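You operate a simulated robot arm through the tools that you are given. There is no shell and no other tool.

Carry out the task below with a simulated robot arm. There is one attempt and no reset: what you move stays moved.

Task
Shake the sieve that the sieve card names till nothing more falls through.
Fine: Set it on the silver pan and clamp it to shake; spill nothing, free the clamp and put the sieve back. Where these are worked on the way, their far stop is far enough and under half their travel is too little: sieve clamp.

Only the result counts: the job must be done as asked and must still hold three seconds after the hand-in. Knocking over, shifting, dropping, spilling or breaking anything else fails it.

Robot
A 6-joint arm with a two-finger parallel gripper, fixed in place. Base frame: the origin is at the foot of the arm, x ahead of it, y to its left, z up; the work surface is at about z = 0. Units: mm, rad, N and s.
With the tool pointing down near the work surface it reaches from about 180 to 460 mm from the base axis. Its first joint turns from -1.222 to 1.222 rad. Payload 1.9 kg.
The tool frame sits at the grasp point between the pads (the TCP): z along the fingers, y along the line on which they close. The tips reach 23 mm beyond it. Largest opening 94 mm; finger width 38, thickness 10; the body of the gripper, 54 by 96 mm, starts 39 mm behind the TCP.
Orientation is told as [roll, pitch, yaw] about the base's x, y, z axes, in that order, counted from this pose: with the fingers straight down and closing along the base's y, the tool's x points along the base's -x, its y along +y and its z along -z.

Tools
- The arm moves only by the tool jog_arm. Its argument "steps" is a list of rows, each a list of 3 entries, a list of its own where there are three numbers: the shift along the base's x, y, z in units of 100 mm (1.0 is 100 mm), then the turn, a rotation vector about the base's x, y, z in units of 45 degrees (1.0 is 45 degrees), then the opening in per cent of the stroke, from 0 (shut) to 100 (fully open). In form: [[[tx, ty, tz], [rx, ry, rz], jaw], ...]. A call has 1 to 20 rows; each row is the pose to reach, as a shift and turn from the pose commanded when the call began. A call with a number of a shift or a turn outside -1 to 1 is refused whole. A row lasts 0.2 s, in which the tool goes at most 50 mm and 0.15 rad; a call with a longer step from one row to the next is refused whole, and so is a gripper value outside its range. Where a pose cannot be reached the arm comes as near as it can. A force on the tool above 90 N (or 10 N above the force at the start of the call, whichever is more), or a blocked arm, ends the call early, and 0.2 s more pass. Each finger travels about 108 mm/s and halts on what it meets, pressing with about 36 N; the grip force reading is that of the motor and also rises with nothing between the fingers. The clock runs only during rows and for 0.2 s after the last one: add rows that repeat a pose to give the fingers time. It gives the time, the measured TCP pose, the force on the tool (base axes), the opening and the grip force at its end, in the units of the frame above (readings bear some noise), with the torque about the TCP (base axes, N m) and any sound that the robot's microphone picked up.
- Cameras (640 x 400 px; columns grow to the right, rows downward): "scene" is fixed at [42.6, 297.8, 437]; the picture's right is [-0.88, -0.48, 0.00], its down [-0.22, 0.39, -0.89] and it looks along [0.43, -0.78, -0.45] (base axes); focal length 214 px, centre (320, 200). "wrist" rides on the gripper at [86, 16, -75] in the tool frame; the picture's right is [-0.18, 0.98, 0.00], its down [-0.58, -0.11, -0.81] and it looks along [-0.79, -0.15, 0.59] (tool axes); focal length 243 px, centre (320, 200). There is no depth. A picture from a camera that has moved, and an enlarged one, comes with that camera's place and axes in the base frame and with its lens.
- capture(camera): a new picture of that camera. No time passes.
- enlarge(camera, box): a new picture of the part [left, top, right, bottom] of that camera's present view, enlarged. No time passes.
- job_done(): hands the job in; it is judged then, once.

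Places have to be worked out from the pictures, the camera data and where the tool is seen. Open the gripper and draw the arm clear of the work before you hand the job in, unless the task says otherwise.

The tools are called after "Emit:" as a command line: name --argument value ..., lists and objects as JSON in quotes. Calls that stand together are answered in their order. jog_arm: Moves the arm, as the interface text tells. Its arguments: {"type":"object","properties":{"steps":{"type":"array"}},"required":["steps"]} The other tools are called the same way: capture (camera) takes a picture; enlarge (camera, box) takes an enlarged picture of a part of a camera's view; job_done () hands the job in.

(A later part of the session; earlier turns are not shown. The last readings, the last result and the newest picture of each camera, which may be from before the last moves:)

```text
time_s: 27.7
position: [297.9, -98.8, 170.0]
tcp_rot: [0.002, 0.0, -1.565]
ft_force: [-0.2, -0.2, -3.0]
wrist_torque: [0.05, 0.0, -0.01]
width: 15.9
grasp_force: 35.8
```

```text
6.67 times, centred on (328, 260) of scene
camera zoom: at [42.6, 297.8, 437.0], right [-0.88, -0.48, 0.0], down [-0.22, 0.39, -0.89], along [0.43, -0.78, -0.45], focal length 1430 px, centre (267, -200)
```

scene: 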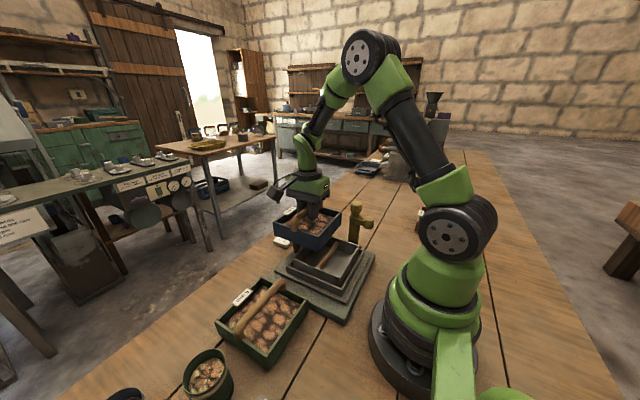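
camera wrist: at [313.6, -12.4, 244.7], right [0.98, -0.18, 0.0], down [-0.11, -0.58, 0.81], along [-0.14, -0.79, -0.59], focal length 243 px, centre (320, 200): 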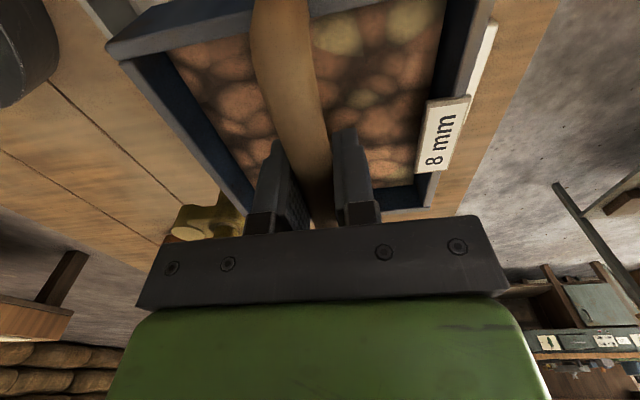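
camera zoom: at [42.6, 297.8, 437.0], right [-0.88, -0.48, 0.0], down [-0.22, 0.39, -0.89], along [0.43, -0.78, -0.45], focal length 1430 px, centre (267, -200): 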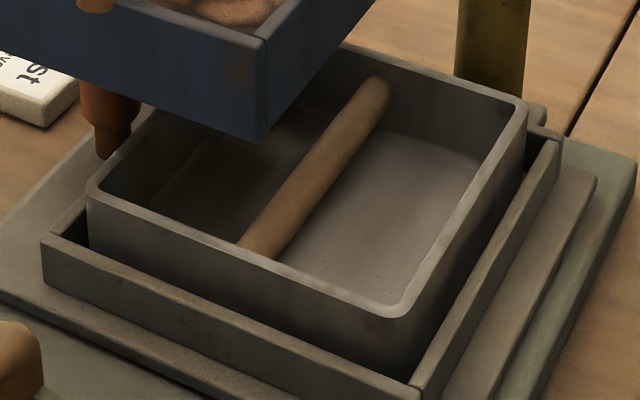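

The sieve is level in the grip. I shift it first to y≈-86 (clear of the post), then slowly toward x≈234 above the pan, still high.

Emit:
jog_arm --steps '[[[0, 0.02, 0], [0, 0, 0], 0], [[0, 0.06, 0], [0, 0, 0], 0], [[0, 0.1, 0], [0, 0, 0], 0], [[0, 0.13, 0], [0, 0, 0], 0], [[-0.03, 0.13, 0], [0, 0, 0], 0], [[-0.07, 0.13, 0], [0, 0, 0], 0], [[-0.12, 0.13, 0], [0, 0, 0], 0], [[-0.18, 0.13, 0], [0, 0, 0], 0], [[-0.24, 0.13, 0], [0, 0, 0], 0], [[-0.3, 0.13, 0], [0, 0, 0], 0], [[-0.36, 0.13, 0], [0, 0, 0], 0], [[-0.42, 0.13, 0], [0, 0, 0], 0], [[-0.48, 0.13, 0], [0, 0, 0], 0], [[-0.54, 0.13, 0], [0, 0, 0], 0], [[-0.59, 0.13, 0], [0, 0, 0], 0], [[-0.62, 0.13, 0], [0, 0, 0], 0], [[-0.64, 0.13, 0], [0, 0, 0], 0], [[-0.64, 0.13, 0], [0, 0, 0], 0]]'

Emit:
enlarge --camera "scene" --box '[264, 205, 392, 285]'

Emit:
capture --camera "wrist"

```text
time_s: 31.5
position: [232.4, -85.4, 171.2]
tcp_rot: [0.001, 0.001, -1.565]
ft_force: [-0.5, -0.7, -4.1]
wrist_torque: [-0.01, 0.01, 0.02]
width: 16.0
grasp_force: 35.5
```

```text
5.00 times, centred on (328, 245) of scene
camera zoom: at [42.6, 297.8, 437.0], right [-0.88, -0.48, 0.0], down [-0.22, 0.39, -0.89], along [0.43, -0.78, -0.45], focal length 1072 px, centre (280, -25)
```

zoom: 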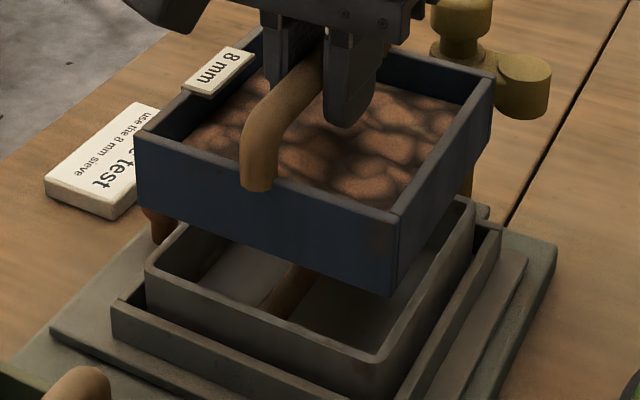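

```text
taken
camera wrist: at [249.9, 0.7, 245.2], right [0.98, -0.18, 0.0], down [-0.11, -0.58, 0.81], along [-0.14, -0.79, -0.59], focal length 243 px, centre (320, 200)
```

wrist: 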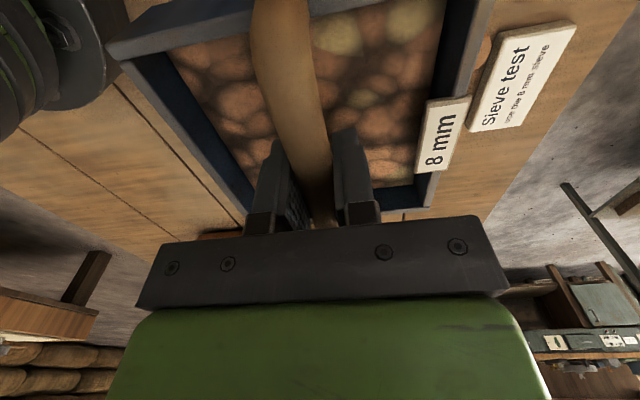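

Comparing corners: the sieve needs about +1.5 mm in x and +1 mm in y, and its wall bottom is roughly 40 mm above the pan rim. I shift and lower 22 mm, then look closely again.

Emit:
jog_arm --steps '[[[0.01, 0.005, -0.02], [0, 0, 0], 0], [[0.015, 0.01, -0.06], [0, 0, 0], 0], [[0.015, 0.01, -0.1], [0, 0, 0], 0], [[0.015, 0.01, -0.14], [0, 0, 0], 0], [[0.015, 0.01, -0.18], [0, 0, 0], 0], [[0.015, 0.01, -0.21], [0, 0, 0], 0], [[0.015, 0.01, -0.22], [0, 0, 0], 0]]'

Emit:
enlarge --camera "scene" --box '[280, 225, 344, 265]'

Emit:
enlarge --camera "scene" --box '[324, 235, 388, 275]'

Emit:
enlarge --camera "scene" --box '[324, 205, 388, 245]'

```text
time_s: 33.1
position: [234.8, -84.7, 150.3]
tcp_rot: [0.0, 0.001, -1.567]
ft_force: [-0.5, 0.6, -4.1]
wrist_torque: [0.0, 0.01, 0.05]
width: 15.9
grasp_force: 35.9
```

```text
10.00 times, centred on (312, 245) of scene
camera zoom: at [42.6, 297.8, 437.0], right [-0.88, -0.48, 0.0], down [-0.22, 0.39, -0.89], along [0.43, -0.78, -0.45], focal length 2145 px, centre (400, -250)
```

zoom: 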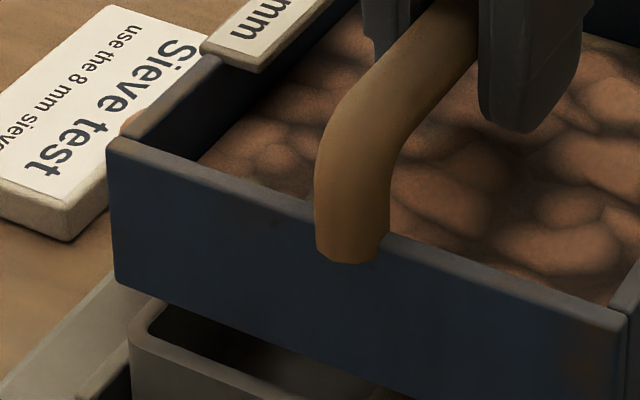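

```text
10.00 times, centred on (356, 255) of scene
camera zoom: at [42.6, 297.8, 437.0], right [-0.88, -0.48, 0.0], down [-0.22, 0.39, -0.89], along [0.43, -0.78, -0.45], focal length 2145 px, centre (-40, -350)
```

zoom: 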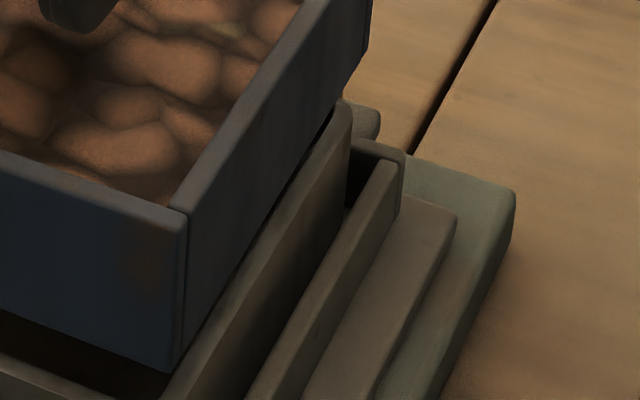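

```text
10.00 times, centred on (356, 225) of scene
camera zoom: at [42.6, 297.8, 437.0], right [-0.88, -0.48, 0.0], down [-0.22, 0.39, -0.89], along [0.43, -0.78, -0.45], focal length 2145 px, centre (-40, -50)
```

zoom: 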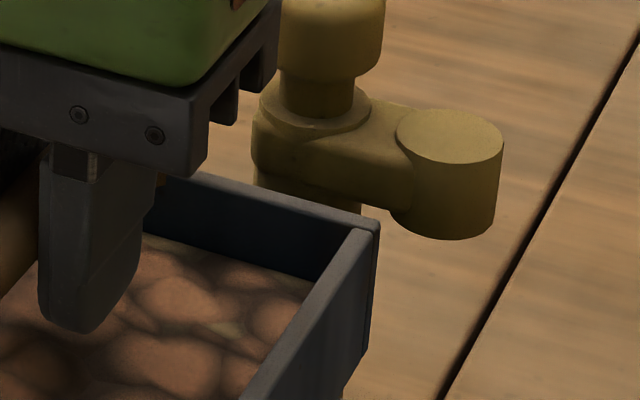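

I take matching close-ups of the pan rim corners below the sieve.

Emit:
enlarge --camera "scene" --box '[310, 250, 374, 290]'

Emit:
enlarge --camera "scene" --box '[280, 240, 344, 280]'

Emit:
enlarge --camera "scene" --box '[344, 225, 376, 245]'

```text
10.00 times, centred on (342, 270) of scene
camera zoom: at [42.6, 297.8, 437.0], right [-0.88, -0.48, 0.0], down [-0.22, 0.39, -0.89], along [0.43, -0.78, -0.45], focal length 2145 px, centre (100, -500)
```

zoom: 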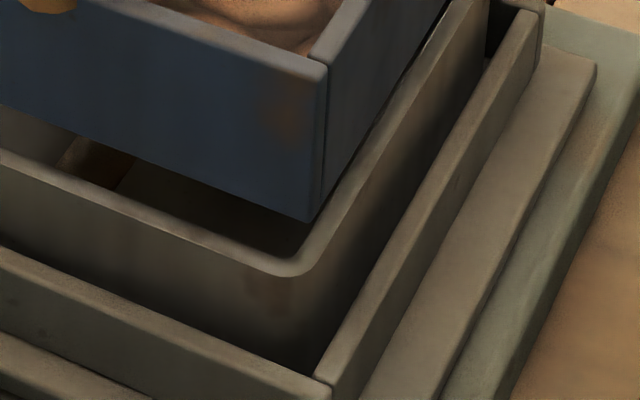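

```text
10.00 times, centred on (312, 260) of scene
camera zoom: at [42.6, 297.8, 437.0], right [-0.88, -0.48, 0.0], down [-0.22, 0.39, -0.89], along [0.43, -0.78, -0.45], focal length 2145 px, centre (400, -400)
```

zoom: 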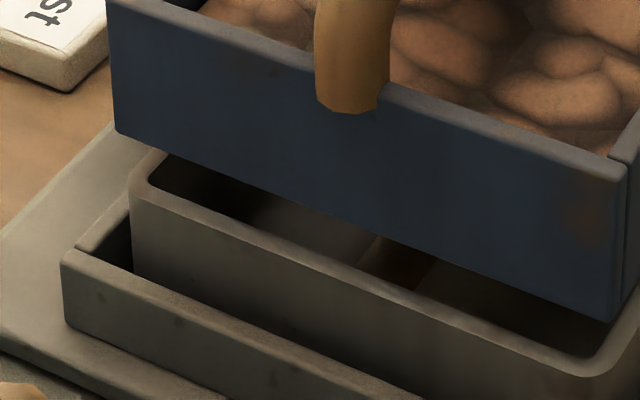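

```text
16.00 times, centred on (360, 235) of scene
camera zoom: at [42.6, 297.8, 437.0], right [-0.88, -0.48, 0.0], down [-0.22, 0.39, -0.89], along [0.43, -0.78, -0.45], focal length 3432 px, centre (-320, -360)
```

zoom: 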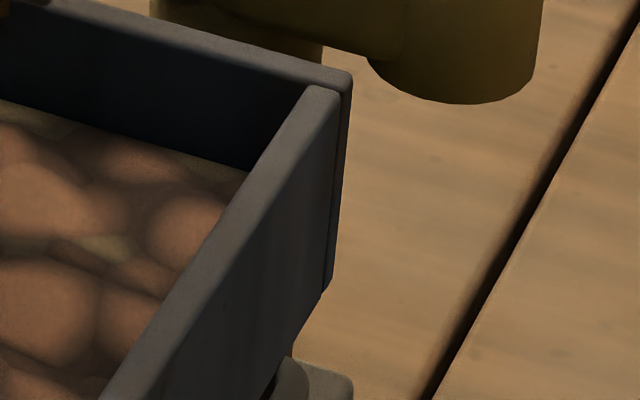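

From the close-ups the sieve's wall bottom is ~15 mm above the rim and aligned to within ~2 mm; a small +y correction helps. I lower gently in 1–2 mm steps toward seating, watching the force.

Emit:
jog_arm --steps '[[[0, 0.01, 0], [0, 0, 0], 0], [[-0.005, 0.02, -0.02], [0, 0, 0], 0], [[-0.005, 0.02, -0.04], [0, 0, 0], 0], [[-0.005, 0.02, -0.06], [0, 0, 0], 0], [[-0.005, 0.02, -0.08], [0, 0, 0], 0], [[-0.005, 0.02, -0.09], [0, 0, 0], 0], [[-0.005, 0.02, -0.1], [0, 0, 0], 0]]'

Emit:
enlarge --camera "scene" --box '[280, 225, 376, 285]'

```text
time_s: 34.7
position: [234.4, -81.3, 138.4]
tcp_rot: [0.0, 0.0, -1.565]
ft_force: [-0.2, 0.4, -3.4]
wrist_torque: [0.03, 0.01, 0.02]
width: 16.2
grasp_force: 35.9
```

```text
6.67 times, centred on (328, 255) of scene
camera zoom: at [42.6, 297.8, 437.0], right [-0.88, -0.48, 0.0], down [-0.22, 0.39, -0.89], along [0.43, -0.78, -0.45], focal length 1430 px, centre (267, -167)
```

zoom: 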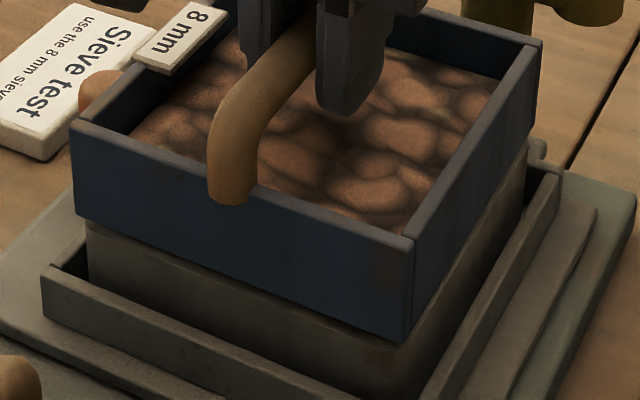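

Still hanging free (-3.4 N). I continue down in 1 mm steps.

Emit:
jog_arm --steps '[[[0, 0, -0.01], [0, 0, 0], 0], [[0, 0, -0.02], [0, 0, 0], 0], [[0, 0, -0.03], [0, 0, 0], 0], [[0, 0, -0.03], [0, 0, 0], 0]]'

Emit:
enlarge --camera "scene" --box '[280, 240, 344, 280]'

Emit:
enlarge --camera "scene" --box '[320, 240, 384, 280]'

```text
time_s: 35.7
position: [234.4, -83.4, 136.2]
tcp_rot: [0.004, 0.0, -1.566]
ft_force: [0.0, 0.4, -3.5]
wrist_torque: [-0.01, 0.01, 0.01]
width: 16.2
grasp_force: 35.6
```

```text
10.00 times, centred on (312, 260) of scene
camera zoom: at [42.6, 297.8, 437.0], right [-0.88, -0.48, 0.0], down [-0.22, 0.39, -0.89], along [0.43, -0.78, -0.45], focal length 2145 px, centre (400, -400)
```

zoom: 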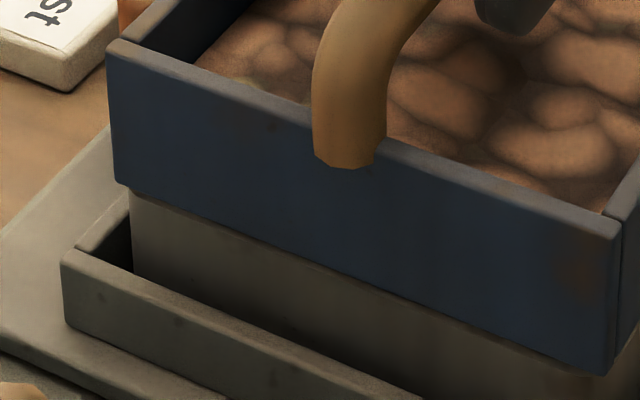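

```text
10.00 times, centred on (352, 260) of scene
camera zoom: at [42.6, 297.8, 437.0], right [-0.88, -0.48, 0.0], down [-0.22, 0.39, -0.89], along [0.43, -0.78, -0.45], focal length 2145 px, centre (0, -400)
```

zoom: 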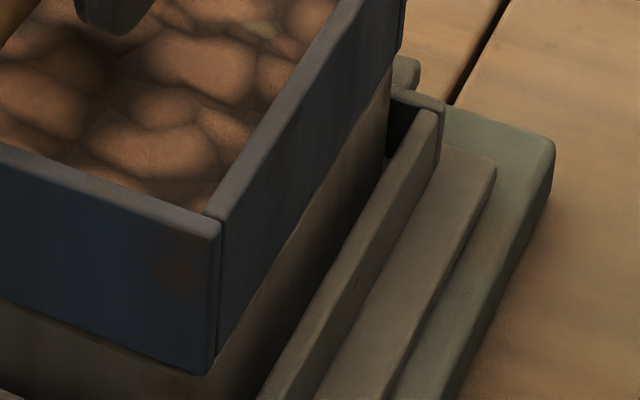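

Apparent gap is ~2 mm now. I keep lowering in 1 mm steps until the weight transfers to the pan.

Emit:
jog_arm --steps '[[[0, 0, -0.01], [0, 0, 0], 0], [[0, 0, -0.015], [0, 0, 0], 0], [[0, 0, -0.02], [0, 0, 0], 0], [[0, 0, -0.02], [0, 0, 0], 0]]'

```text
time_s: 36.7
position: [235.2, -82.6, 134.1]
tcp_rot: [-0.001, 0.0, -1.566]
ft_force: [-0.5, -0.6, -3.9]
wrist_torque: [0.01, -0.01, 0.0]
width: 16.2
grasp_force: 35.7
```

Still hanging; I continue with finer steps.

Emit:
jog_arm --steps '[[[0, 0, -0.01], [0, 0, 0], 0], [[0, 0, -0.015], [0, 0, 0], 0], [[0, 0, -0.02], [0, 0, 0], 0], [[0, 0, -0.02], [0, 0, 0], 0]]'

Emit:
enlarge --camera "scene" --box '[280, 240, 344, 280]'

Emit:
enlarge --camera "scene" --box '[320, 240, 384, 280]'

```text
time_s: 37.7
position: [233.3, -83.1, 133.2]
tcp_rot: [0.004, 0.0, -1.565]
ft_force: [-1.7, -0.6, 29.1]
wrist_torque: [-0.01, -0.01, 0.02]
width: 16.0
grasp_force: 35.7
```

```text
10.00 times, centred on (312, 260) of scene
camera zoom: at [42.6, 297.9, 437.0], right [-0.88, -0.48, 0.0], down [-0.22, 0.39, -0.89], along [0.43, -0.78, -0.45], focal length 2145 px, centre (400, -400)
```

zoom: 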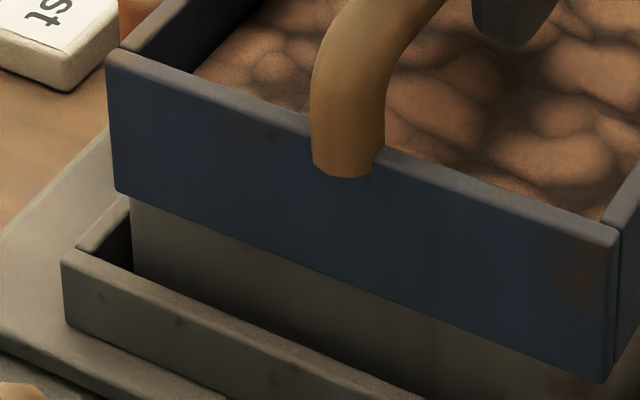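

```text
10.00 times, centred on (352, 260) of scene
camera zoom: at [42.6, 297.9, 437.0], right [-0.88, -0.48, 0.0], down [-0.22, 0.39, -0.89], along [0.43, -0.78, -0.45], focal length 2145 px, centre (0, -400)
```

zoom: 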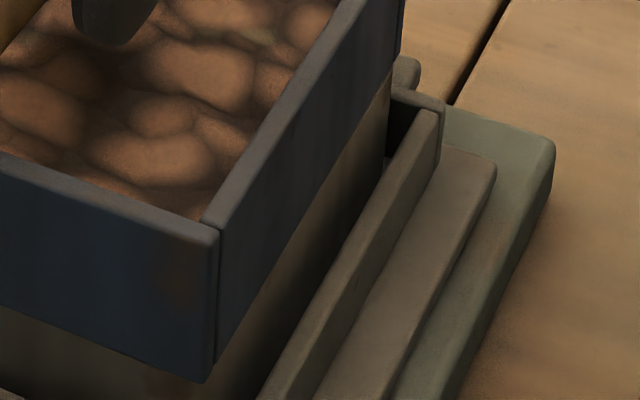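

The sieve is seated: contact (29 N) at TCP z≈133, with its wall bottom flush on the rim. I ease 1 mm up to relieve the press, then open the fingers and rise.

Emit:
jog_arm --steps '[[[0, 0, 0.01], [0, 0, 0], 0], [[0, 0, 0.01], [0, 0, 0], 0]]'

```text
time_s: 38.3
position: [233.5, -83.1, 132.9]
tcp_rot: [-0.001, 0.001, -1.566]
ft_force: [0.8, -0.1, -3.7]
wrist_torque: [0.01, -0.01, 0.01]
width: 16.1
grasp_force: 36.5
```

It hangs again after 1 mm, so I go back down 0.6 mm and open the fingers there.

Emit:
jog_arm --steps '[[[0, 0, -0.006], [0, 0, 0], 0], [[0, 0, -0.006], [0, 0, 0], 0], [[0, 0, -0.006], [0, 0, 0], 30], [[0, 0, -0.006], [0, 0, 0], 55], [[0, 0, -0.006], [0, 0, 0], 55]]'

Emit:
enlarge --camera "scene" --box '[270, 200, 398, 280]'

Emit:
capture --camera "wrist"

```text
time_s: 39.5
position: [234.5, -82.9, 133.6]
tcp_rot: [0.003, 0.0, -1.565]
ft_force: [0.7, -1.0, 0.3]
wrist_torque: [0.02, -0.03, 0.01]
width: 51.8
grasp_force: 0.1
```

```text
5.00 times, centred on (334, 240) of scene
camera zoom: at [42.6, 297.8, 437.0], right [-0.88, -0.48, 0.0], down [-0.22, 0.39, -0.89], along [0.43, -0.78, -0.45], focal length 1072 px, centre (250, 0)
```

zoom: 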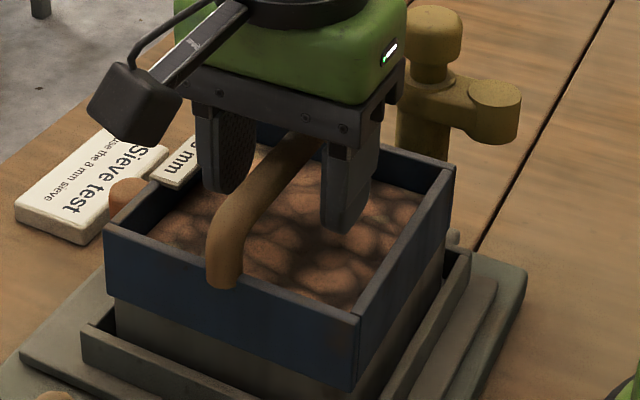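

```text
taken
camera wrist: at [251.3, 3.9, 207.1], right [0.98, -0.18, 0.0], down [-0.11, -0.58, 0.81], along [-0.14, -0.79, -0.59], focal length 243 px, centre (320, 200)
```

wrist: 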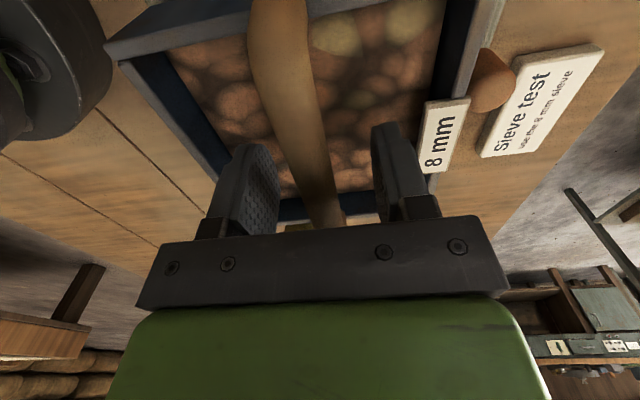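

Released cleanly; the sieve rests on the pan. I rise and position to view the clamp from the +y side.

Emit:
jog_arm --steps '[[[0, 0, 0.15], [0, 0, 0], 55], [[0, 0, 0.4], [0, 0, 0], 55], [[0, 0, 0.7], [0, 0, 0], 55], [[0, 0, 1.0], [0, 0, 0], 55], [[0, 0.1, 1.0], [0, 0, 0], 55], [[-0.1, 0.25, 1.0], [0, 0, 0], 55], [[-0.2, 0.25, 1.0], [0, 0, 0], 55]]'

Emit:
capture --camera "wrist"

Emit:
enlarge --camera "wrist" --box '[160, 0, 400, 150]'

Emit:
enlarge --camera "scene" --box '[270, 190, 398, 270]'

```text
time_s: 41.1
position: [213.5, -56.8, 233.1]
tcp_rot: [0.0, 0.0, -1.566]
ft_force: [0.6, 0.7, -0.7]
wrist_torque: [0.03, -0.01, 0.01]
width: 51.7
grasp_force: 0.0
```

```text
taken
camera wrist: at [230.8, 29.4, 306.6], right [0.98, -0.18, 0.0], down [-0.11, -0.58, 0.81], along [-0.14, -0.79, -0.59], focal length 243 px, centre (320, 200)
```

wrist: 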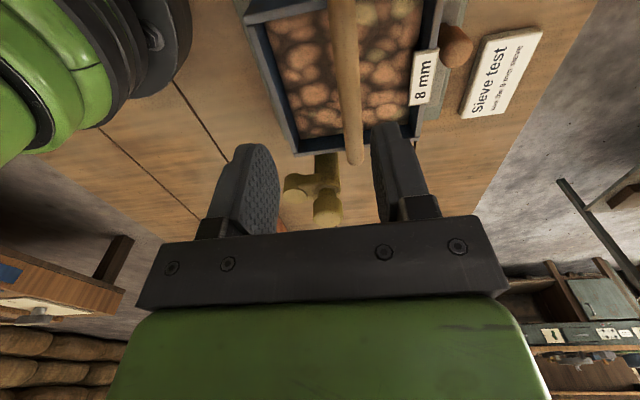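

```text
2.67 times, centred on (280, 75) of wrist
camera zoom: at [230.8, 29.4, 306.6], right [0.98, -0.18, 0.0], down [-0.11, -0.58, 0.81], along [-0.14, -0.79, -0.59], focal length 647 px, centre (427, 533)
```

zoom: 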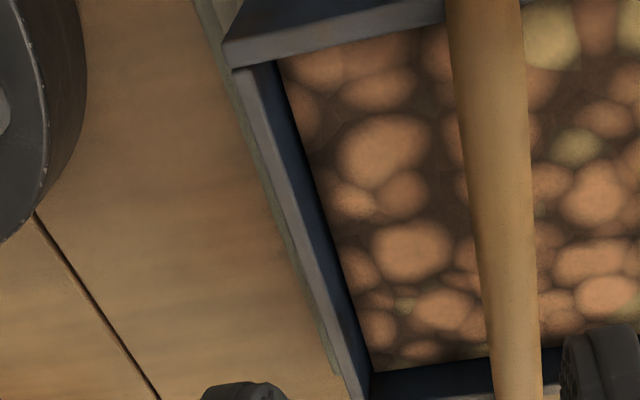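

```text
5.00 times, centred on (334, 230) of scene
camera zoom: at [42.6, 297.8, 437.0], right [-0.88, -0.48, 0.0], down [-0.22, 0.39, -0.89], along [0.43, -0.78, -0.45], focal length 1072 px, centre (250, 50)
```

zoom: 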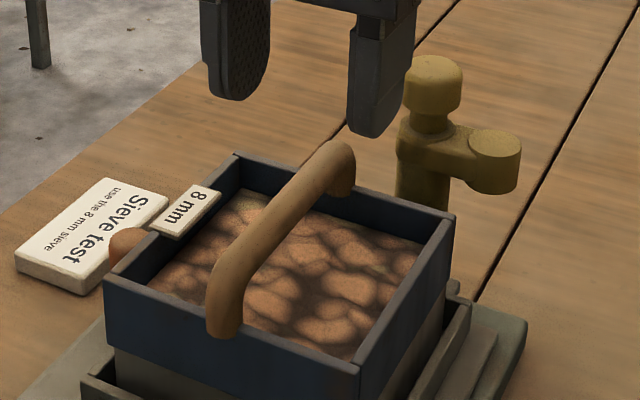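

I enlarge the clamp seen between the fingers.

Emit:
enlarge --camera "wrist" --box '[264, 140, 360, 235]'

Emit:
enlarge --camera "scene" --box '[340, 195, 388, 245]'

```text
4.21 times, centred on (312, 188) of wrist
camera zoom: at [230.8, 29.4, 306.6], right [0.98, -0.18, 0.0], down [-0.11, -0.58, 0.81], along [-0.14, -0.79, -0.59], focal length 1022 px, centre (354, 253)
```

zoom: 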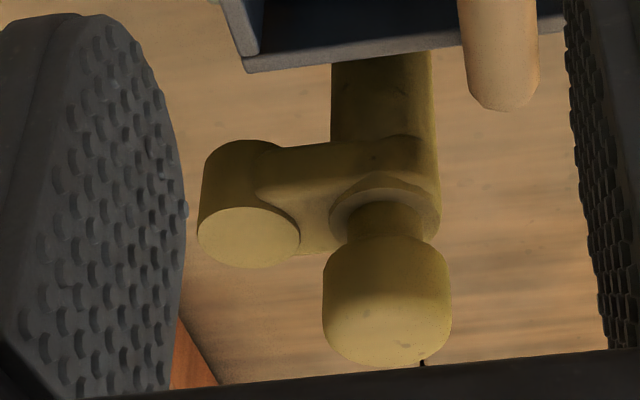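

```text
8.00 times, centred on (364, 220) of scene
camera zoom: at [42.6, 297.8, 437.0], right [-0.88, -0.48, 0.0], down [-0.22, 0.39, -0.89], along [0.43, -0.78, -0.45], focal length 1716 px, centre (-32, 40)
```

zoom: 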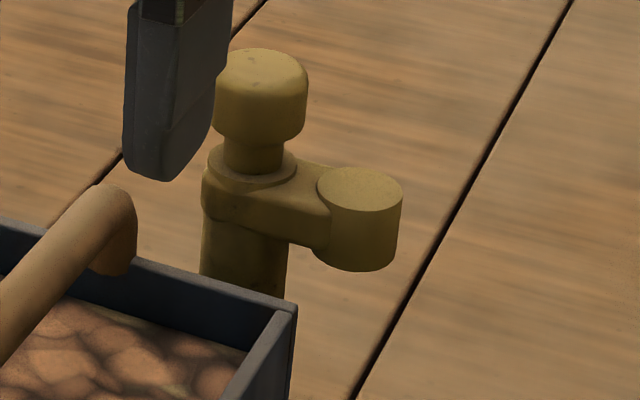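

The clamp: post axis near (201,-186) with a round knob on top (z≈150–172, Ø≈31), and an arm with a pad pointing along -x; swung to +y the pad would land over the sieve rim. I'll go above the knob while yawing back to 0 in two calls.

Emit:
jog_arm --steps '[[[-0.02, -0.1, 0.05], [0, 0, 0.17], 55], [[-0.04, -0.2, 0.05], [0, 0, 0.34], 55], [[-0.05, -0.3, 0.05], [0, 0, 0.51], 55], [[-0.06, -0.4, 0.05], [0, 0, 0.68], 55], [[-0.06, -0.5, 0.05], [0, 0, 0.85], 55], [[-0.06, -0.6, 0.05], [0, 0, 1.0], 55]]'

Emit:
jog_arm --steps '[[[-0.02, -0.15, 0], [0, 0, 0.17], 55], [[-0.04, -0.3, 0], [0, 0, 0.34], 55], [[-0.05, -0.45, 0], [0, 0, 0.51], 55], [[-0.06, -0.6, 0], [0, 0, 0.68], 55], [[-0.06, -0.69, 0], [0, 0, 0.85], 55], [[-0.06, -0.69, 0], [0, 0, 1.0], 55]]'

Emit:
capture --camera "wrist"

Emit:
enlarge --camera "scene" --box '[290, 140, 418, 240]'

```text
time_s: 42.5
position: [208.7, -118.5, 238.4]
tcp_rot: [0.002, -0.002, -0.779]
ft_force: [-0.3, -0.5, 0.3]
wrist_torque: [0.01, -0.01, 0.01]
width: 51.5
grasp_force: 0.0
```

```text
time_s: 43.9
position: [203.5, -186.8, 237.5]
tcp_rot: [0.0, 0.0, 0.008]
ft_force: [0.0, 0.0, 0.0]
wrist_torque: [-0.01, 0.0, 0.02]
width: 51.7
grasp_force: 0.1
```

```text
taken
camera wrist: at [117.4, -171.3, 311.2], right [0.18, 0.98, 0.0], down [0.58, -0.1, 0.81], along [0.79, -0.14, -0.59], focal length 243 px, centre (320, 200)
```

wrist: 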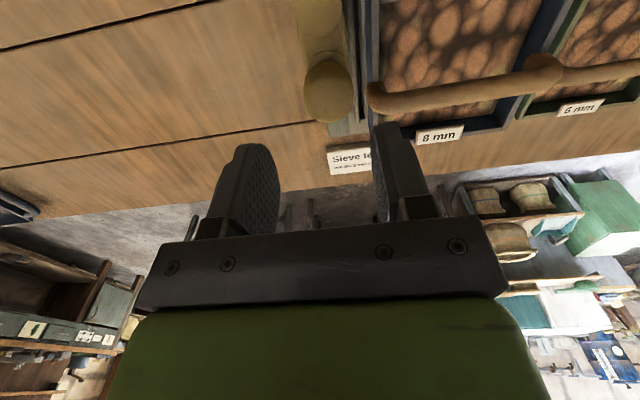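

```text
4.00 times, centred on (354, 190) of scene
camera zoom: at [42.6, 297.8, 437.0], right [-0.88, -0.48, 0.0], down [-0.22, 0.39, -0.89], along [0.43, -0.78, -0.45], focal length 858 px, centre (184, 240)
```

zoom: 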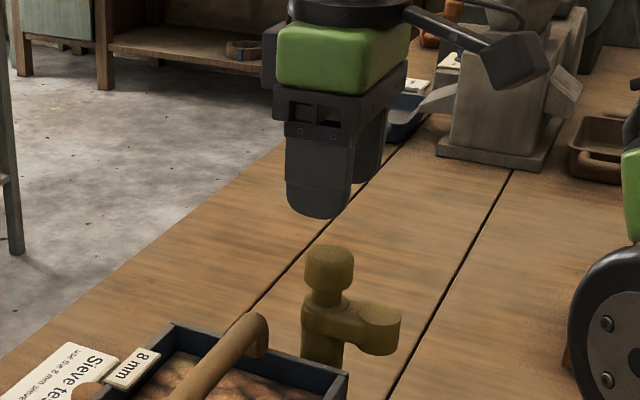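

I enlarge the knob in the wrist view to pin down its axis.

Emit:
enlarge --camera "wrist" --box '[270, 0, 430, 140]'

Emit:
enlarge --camera "scene" --box '[348, 190, 396, 235]'

```text
2.86 times, centred on (350, 70) of wrist
camera zoom: at [117.4, -171.3, 311.2], right [0.18, 0.98, 0.0], down [0.58, -0.1, 0.81], along [0.79, -0.14, -0.59], focal length 693 px, centre (234, 571)
```

zoom: 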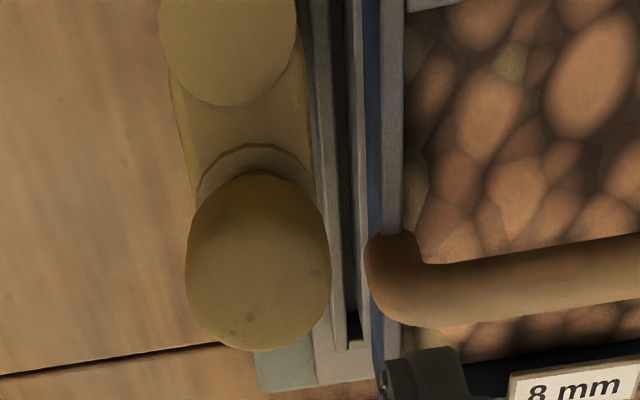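

```text
8.89 times, centred on (372, 212) of scene
camera zoom: at [42.6, 297.8, 437.0], right [-0.88, -0.48, 0.0], down [-0.22, 0.39, -0.89], along [0.43, -0.78, -0.45], focal length 1906 px, centre (-142, 89)
```

zoom: 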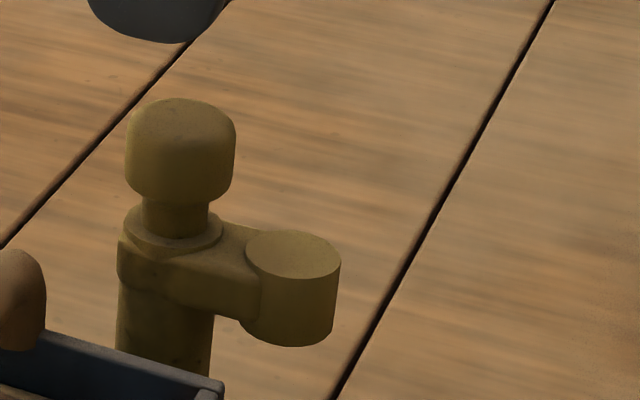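

The knob axis is at about (200.5,-181). I shift there and come down so that the finger tips stop just above the arm sleeve.

Emit:
jog_arm --steps '[[[-0.03, 0.06, -0.1], [0, 0, -0.01], 55], [[-0.03, 0.06, -0.35], [0, 0, -0.01], 55], [[-0.03, 0.06, -0.55], [0, 0, -0.01], 55], [[-0.03, 0.06, -0.66], [0, 0, -0.01], 55], [[-0.03, 0.06, -0.7], [0, 0, -0.01], 55], [[-0.03, 0.06, -0.7], [0, 0, -0.01], 55]]'

Emit:
enlarge --camera "scene" --box '[320, 170, 416, 240]'

Emit:
capture --camera "wrist"

```text
time_s: 45.3
position: [200.0, -180.9, 167.9]
tcp_rot: [0.001, 0.001, -0.002]
ft_force: [-0.9, 0.4, 0.3]
wrist_torque: [-0.04, 0.02, 0.0]
width: 51.7
grasp_force: 0.1
```

```text
5.71 times, centred on (368, 205) of scene
camera zoom: at [42.6, 297.8, 437.0], right [-0.88, -0.48, 0.0], down [-0.22, 0.39, -0.89], along [0.43, -0.78, -0.45], focal length 1226 px, centre (46, 171)
```

zoom: 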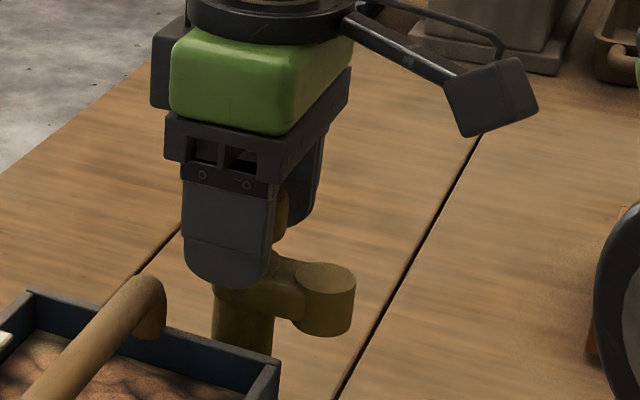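

```text
taken
camera wrist: at [114.9, -165.2, 242.0], right [0.19, 0.98, 0.0], down [0.58, -0.11, 0.81], along [0.79, -0.15, -0.59], focal length 243 px, centre (320, 200)
```

wrist: 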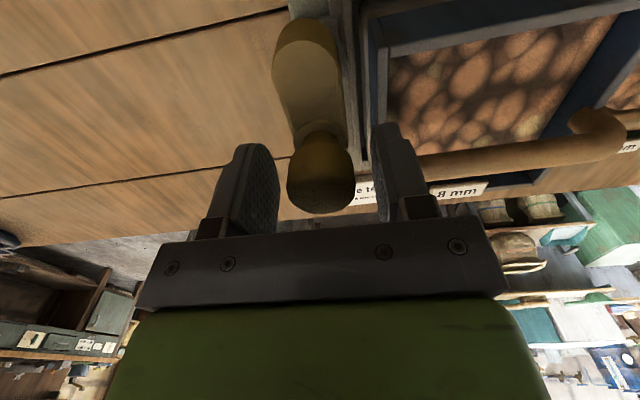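

The knob sits between the pads. I close on it.

Emit:
jog_arm --steps '[[[0, 0, 0], [0, 0, 0], 0], [[0, 0, 0], [0, 0, 0], 0], [[0, 0, 0], [0, 0, 0], 0]]'

Emit:
capture --camera "wrist"

```text
time_s: 46.1
position: [200.4, -180.3, 167.9]
tcp_rot: [0.002, 0.0, -0.001]
ft_force: [0.5, 0.5, -7.4]
wrist_torque: [-0.47, -0.14, -0.05]
width: 31.6
grasp_force: 45.4
```

```text
taken
camera wrist: at [114.9, -165.2, 242.0], right [0.19, 0.98, 0.0], down [0.58, -0.11, 0.81], along [0.79, -0.15, -0.59], focal length 243 px, centre (320, 200)
```

wrist: 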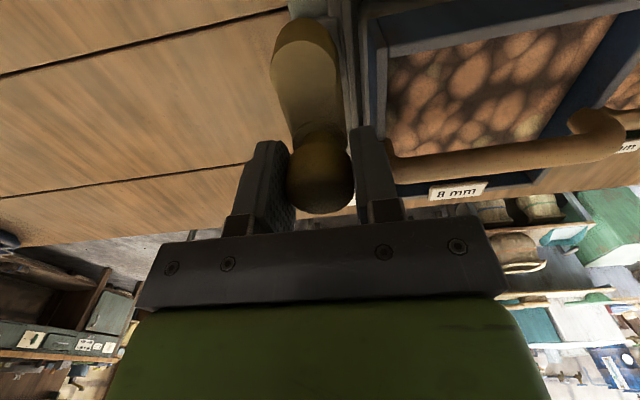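

Gripped (31.6 mm). I turn by about -17° and check whether the clamp arm swings with it.

Emit:
jog_arm --steps '[[[0, 0, 0], [0, 0, -0.12], 0], [[0, 0, 0], [0, 0, -0.25], 0], [[0, 0, 0], [0, 0, -0.38], 0]]'

Emit:
capture --camera "wrist"

Emit:
enlarge --camera "scene" --box '[320, 170, 416, 240]'

```text
time_s: 46.9
position: [199.4, -182.0, 167.2]
tcp_rot: [0.0, -0.001, -0.301]
ft_force: [-4.2, -1.3, 27.0]
wrist_torque: [0.44, 0.53, 0.02]
width: 31.5
grasp_force: 45.0
```

```text
taken
camera wrist: at [123.5, -139.9, 241.8], right [0.47, 0.88, 0.0], down [0.52, -0.28, 0.81], along [0.71, -0.38, -0.59], focal length 243 px, centre (320, 200)
```

wrist: 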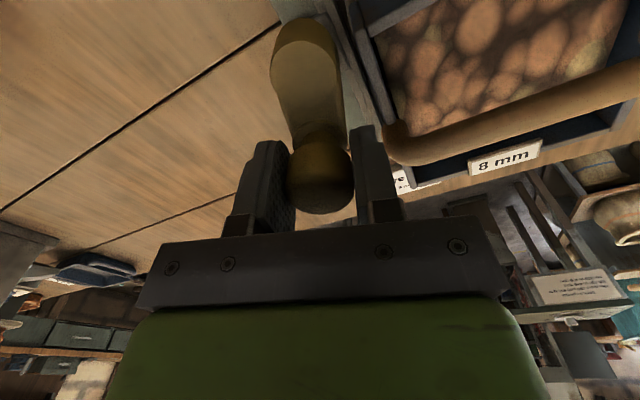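

```text
5.71 times, centred on (368, 205) of scene
camera zoom: at [42.6, 297.9, 436.9], right [-0.88, -0.48, 0.0], down [-0.22, 0.39, -0.89], along [0.43, -0.78, -0.45], focal length 1226 px, centre (46, 171)
```

zoom: 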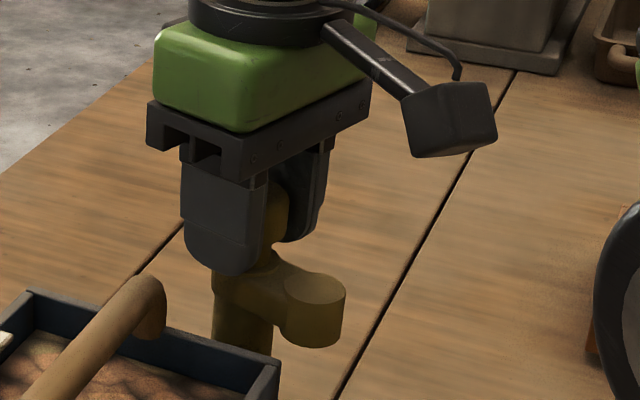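

The clamp arm swings together with the knob. I carry on turning about the same axis, easing up slightly because of the +27 N vertical reaction.

Emit:
jog_arm --steps '[[[0, 0, 0.005], [0, 0, -0.12], 0], [[0, 0, 0.005], [0, 0, -0.25], 0], [[0, 0, 0.005], [0, 0, -0.38], 0]]'

Emit:
capture --camera "wrist"

Emit:
enlarge --camera "scene" --box '[320, 170, 416, 240]'

```text
time_s: 47.7
position: [201.2, -181.2, 168.3]
tcp_rot: [0.002, -0.004, -0.602]
ft_force: [27.3, 1.2, -19.1]
wrist_torque: [-0.87, -0.5, 0.0]
width: 31.5
grasp_force: 44.5
```

```text
taken
camera wrist: at [138.8, -118.9, 241.8], right [0.71, 0.71, 0.0], down [0.42, -0.42, 0.81], along [0.57, -0.57, -0.59], focal length 243 px, centre (320, 200)
```

wrist: 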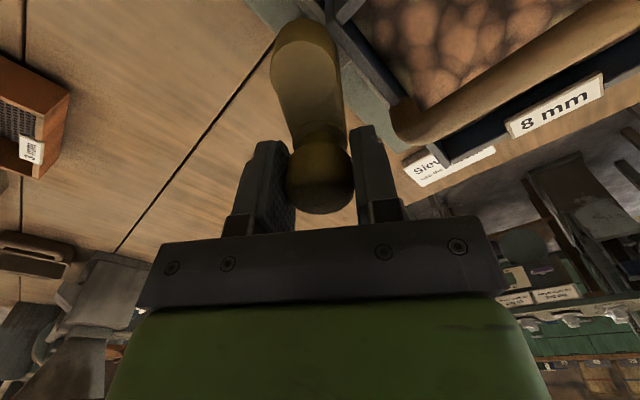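

```text
5.71 times, centred on (368, 205) of scene
camera zoom: at [42.7, 297.8, 437.0], right [-0.88, -0.48, 0.0], down [-0.22, 0.39, -0.89], along [0.43, -0.78, -0.45], focal length 1226 px, centre (46, 171)
```

zoom: 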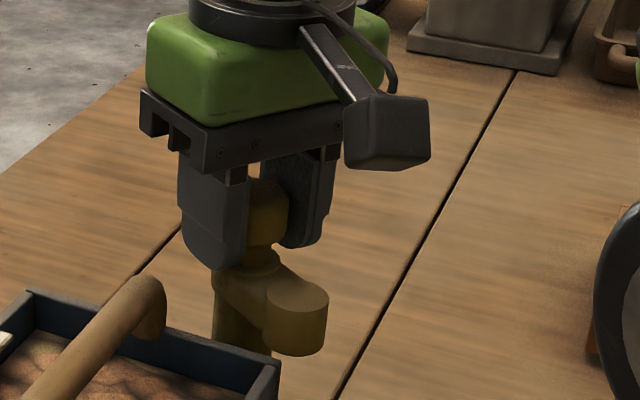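

The arm is about 34° swung. Reactions show I am slightly off the axis (+x); I correct by a fraction of a mm and continue turning.

Emit:
jog_arm --steps '[[[0.004, 0, -0.002], [0, 0, -0.12], 0], [[0.004, 0, -0.002], [0, 0, -0.25], 0], [[0.004, 0, -0.002], [0, 0, -0.38], 0]]'

Emit:
enlarge --camera "scene" --box '[320, 170, 416, 240]'

```text
time_s: 48.5
position: [199.9, -180.9, 168.2]
tcp_rot: [0.004, -0.001, -0.898]
ft_force: [24.2, -0.7, -15.3]
wrist_torque: [-0.78, -0.03, 0.0]
width: 31.8
grasp_force: 44.6
```

```text
5.71 times, centred on (368, 205) of scene
camera zoom: at [42.6, 297.8, 437.0], right [-0.88, -0.48, 0.0], down [-0.22, 0.39, -0.89], along [0.43, -0.78, -0.45], focal length 1226 px, centre (46, 171)
```

zoom: 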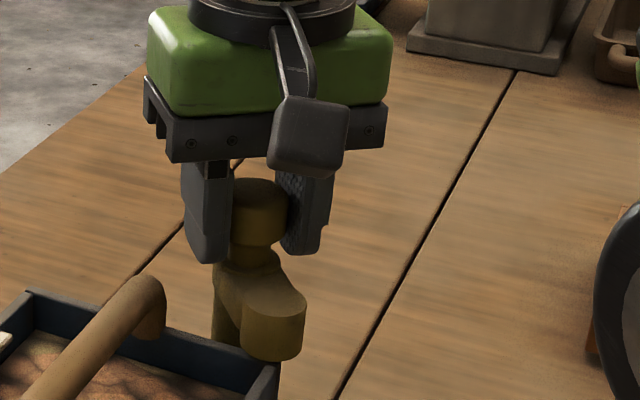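

At 51° now, moving smoothly. I continue, checking that the pad clears the sieve rim.

Emit:
jog_arm --steps '[[[0.004, 0, -0.002], [0, 0, -0.12], 0], [[0.004, 0, -0.002], [0, 0, -0.25], 0], [[0.004, 0, -0.002], [0, 0, -0.38], 0]]'

Emit:
enlarge --camera "scene" --box '[320, 170, 416, 240]'

Emit:
capture --camera "wrist"

```text
time_s: 49.3
position: [199.8, -181.9, 168.1]
tcp_rot: [0.0, 0.002, -1.198]
ft_force: [-10.0, 0.9, 34.8]
wrist_torque: [-0.19, 0.45, 0.0]
width: 31.7
grasp_force: 45.0
```

```text
5.71 times, centred on (368, 205) of scene
camera zoom: at [42.5, 297.9, 436.9], right [-0.88, -0.48, 0.0], down [-0.22, 0.39, -0.89], along [0.43, -0.78, -0.45], focal length 1226 px, centre (46, 171)
```

zoom: 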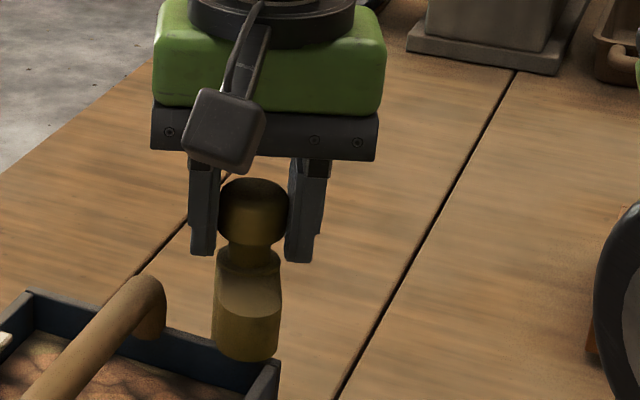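

```text
taken
camera wrist: at [184.8, -94.6, 242.0], right [0.98, 0.19, 0.0], down [0.11, -0.58, 0.81], along [0.15, -0.79, -0.59], focal length 243 px, centre (320, 200)
```

wrist: 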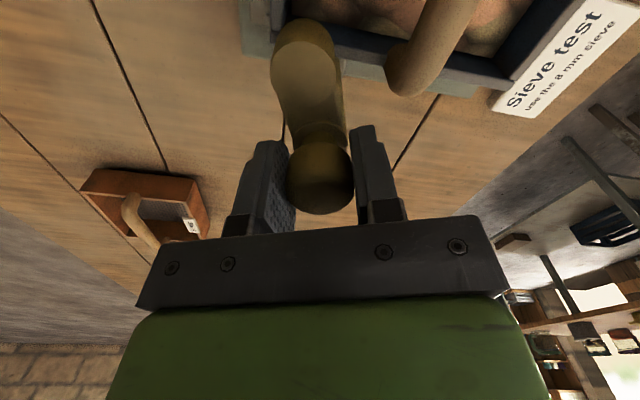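

At 69° the pad is over the sieve's -y rim. I keep turning toward the stop with small relief.

Emit:
jog_arm --steps '[[[0, 0, 0.004], [0, 0, -0.1], 0], [[0, 0, 0.004], [0, 0, -0.2], 0], [[0, 0, 0.004], [0, 0, -0.3], 0]]'

Emit:
enlarge --camera "scene" --box '[320, 170, 416, 240]'

Emit:
capture --camera "wrist"

```text
time_s: 50.1
position: [199.0, -179.9, 168.0]
tcp_rot: [-0.003, 0.002, -1.436]
ft_force: [-29.9, -1.5, 29.6]
wrist_torque: [-0.66, -0.22, -0.01]
width: 31.6
grasp_force: 45.1
```

```text
5.71 times, centred on (368, 205) of scene
camera zoom: at [42.5, 297.9, 436.9], right [-0.88, -0.48, 0.0], down [-0.22, 0.39, -0.89], along [0.43, -0.78, -0.45], focal length 1226 px, centre (46, 171)
```

zoom: 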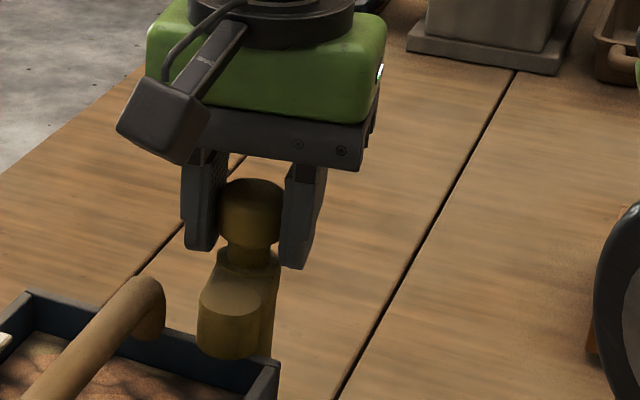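

```text
taken
camera wrist: at [205.5, -92.7, 242.0], right [1.0, -0.05, 0.0], down [-0.03, -0.59, 0.81], along [-0.04, -0.8, -0.59], focal length 243 px, centre (320, 200)
```

wrist: 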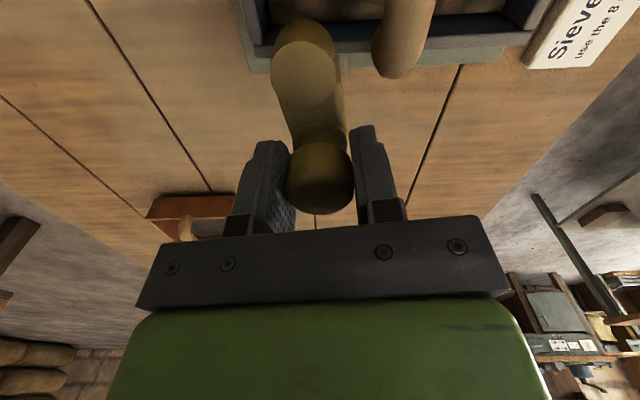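

No torque about the axis yet, so no stop reached. I relieve the side force and turn on toward 90°.

Emit:
jog_arm --steps '[[[-0.004, 0, 0.004], [0, 0, -0.08], 0], [[-0.004, 0, 0.004], [0, 0, -0.16], 0], [[-0.004, 0, 0.004], [0, 0, -0.2], 0]]'

Emit:
enlarge --camera "scene" --box '[320, 170, 416, 240]'

Emit:
capture --camera "wrist"

```text
time_s: 50.9
position: [200.2, -179.9, 167.0]
tcp_rot: [0.001, 0.0, -1.589]
ft_force: [-23.3, 0.0, 3.5]
wrist_torque: [0.44, -0.19, 0.41]
width: 31.7
grasp_force: 44.9
```

```text
5.71 times, centred on (368, 205) of scene
camera zoom: at [42.6, 297.8, 437.0], right [-0.88, -0.48, 0.0], down [-0.22, 0.39, -0.89], along [0.43, -0.78, -0.45], focal length 1226 px, centre (46, 171)
```

zoom: 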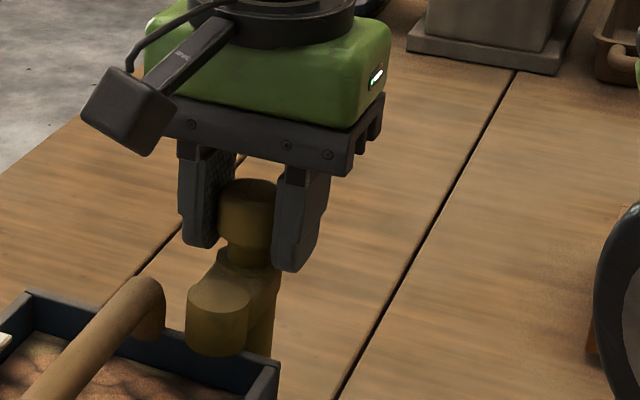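

```text
taken
camera wrist: at [218.9, -94.3, 242.0], right [0.98, -0.2, 0.0], down [-0.12, -0.58, 0.81], along [-0.16, -0.79, -0.59], focal length 243 px, centre (320, 200)
```

wrist: 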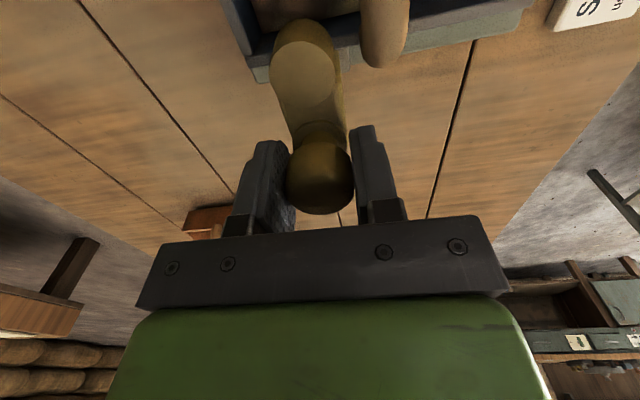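

A torque of 0.41 N·m now resists the turn: the clamp has come to its far stop at about 90°. I press slightly more to confirm.

Emit:
jog_arm --steps '[[[-0.003, 0, 0], [0, 0, -0.04], 0], [[-0.003, 0, 0], [0, 0, -0.06], 0]]'

Emit:
enlarge --camera "wrist" --box '[220, 0, 440, 140]'

```text
time_s: 51.5
position: [200.5, -179.7, 167.8]
tcp_rot: [0.0, 0.0, -1.637]
ft_force: [-8.8, -1.9, -21.6]
wrist_torque: [-0.27, 0.39, 0.35]
width: 31.7
grasp_force: 44.5
```

```text
2.86 times, centred on (330, 70) of wrist
camera zoom: at [222.6, -95.2, 241.9], right [0.97, -0.25, 0.0], down [-0.15, -0.57, 0.81], along [-0.2, -0.78, -0.59], focal length 693 px, centre (291, 571)
```

zoom: 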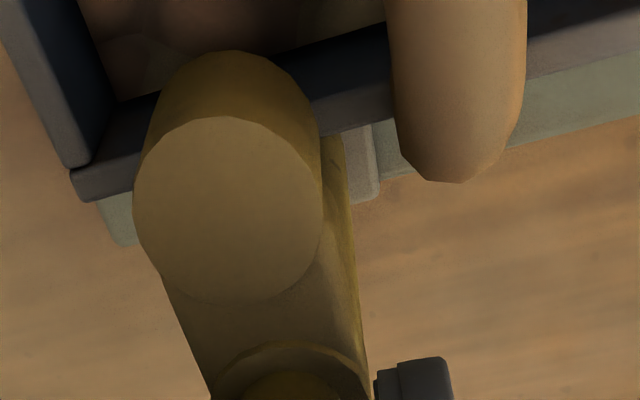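

The clamp is at its stop with the pad over the rim. I open the fingers and rise, then check that it stays.

Emit:
jog_arm --steps '[[[0, 0, 0], [0, 0, 0], 30], [[0, 0, 0], [0, 0, 0], 50], [[0, 0, 0], [0, 0, 0], 50], [[0, 0, 0.2], [0, 0, 0.08], 50], [[0, 0, 0.5], [0, 0, 0.08], 50], [[0, 0, 0.8], [0, 0, 0.08], 50]]'

Emit:
enlarge --camera "scene" --box '[270, 185, 398, 285]'

Emit:
capture --camera "wrist"

```text
time_s: 52.9
position: [198.7, -180.6, 247.1]
tcp_rot: [0.0, 0.001, -1.573]
ft_force: [-0.4, 0.5, -0.5]
wrist_torque: [0.02, 0.0, -0.04]
width: 47.0
grasp_force: 0.0
```

```text
4.00 times, centred on (334, 235) of scene
camera zoom: at [42.6, 297.8, 437.0], right [-0.88, -0.48, 0.0], down [-0.22, 0.39, -0.89], along [0.43, -0.78, -0.45], focal length 858 px, centre (264, 60)
```

zoom: 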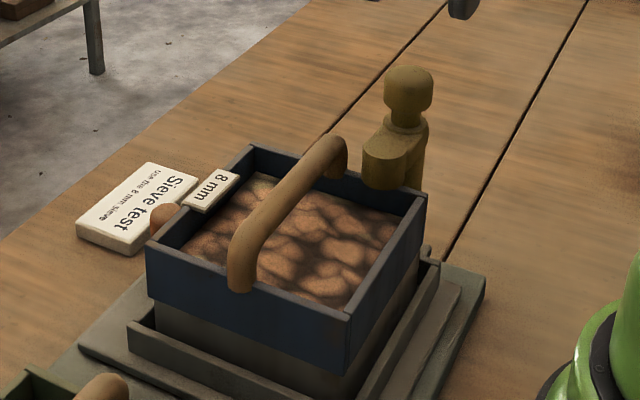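

```text
taken
camera wrist: at [216.0, -94.1, 321.9], right [0.98, -0.19, 0.0], down [-0.11, -0.58, 0.81], along [-0.15, -0.79, -0.59], focal length 243 px, centre (320, 200)
```

wrist: 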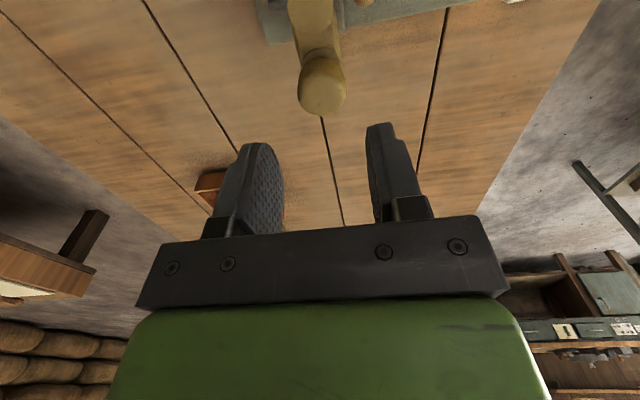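

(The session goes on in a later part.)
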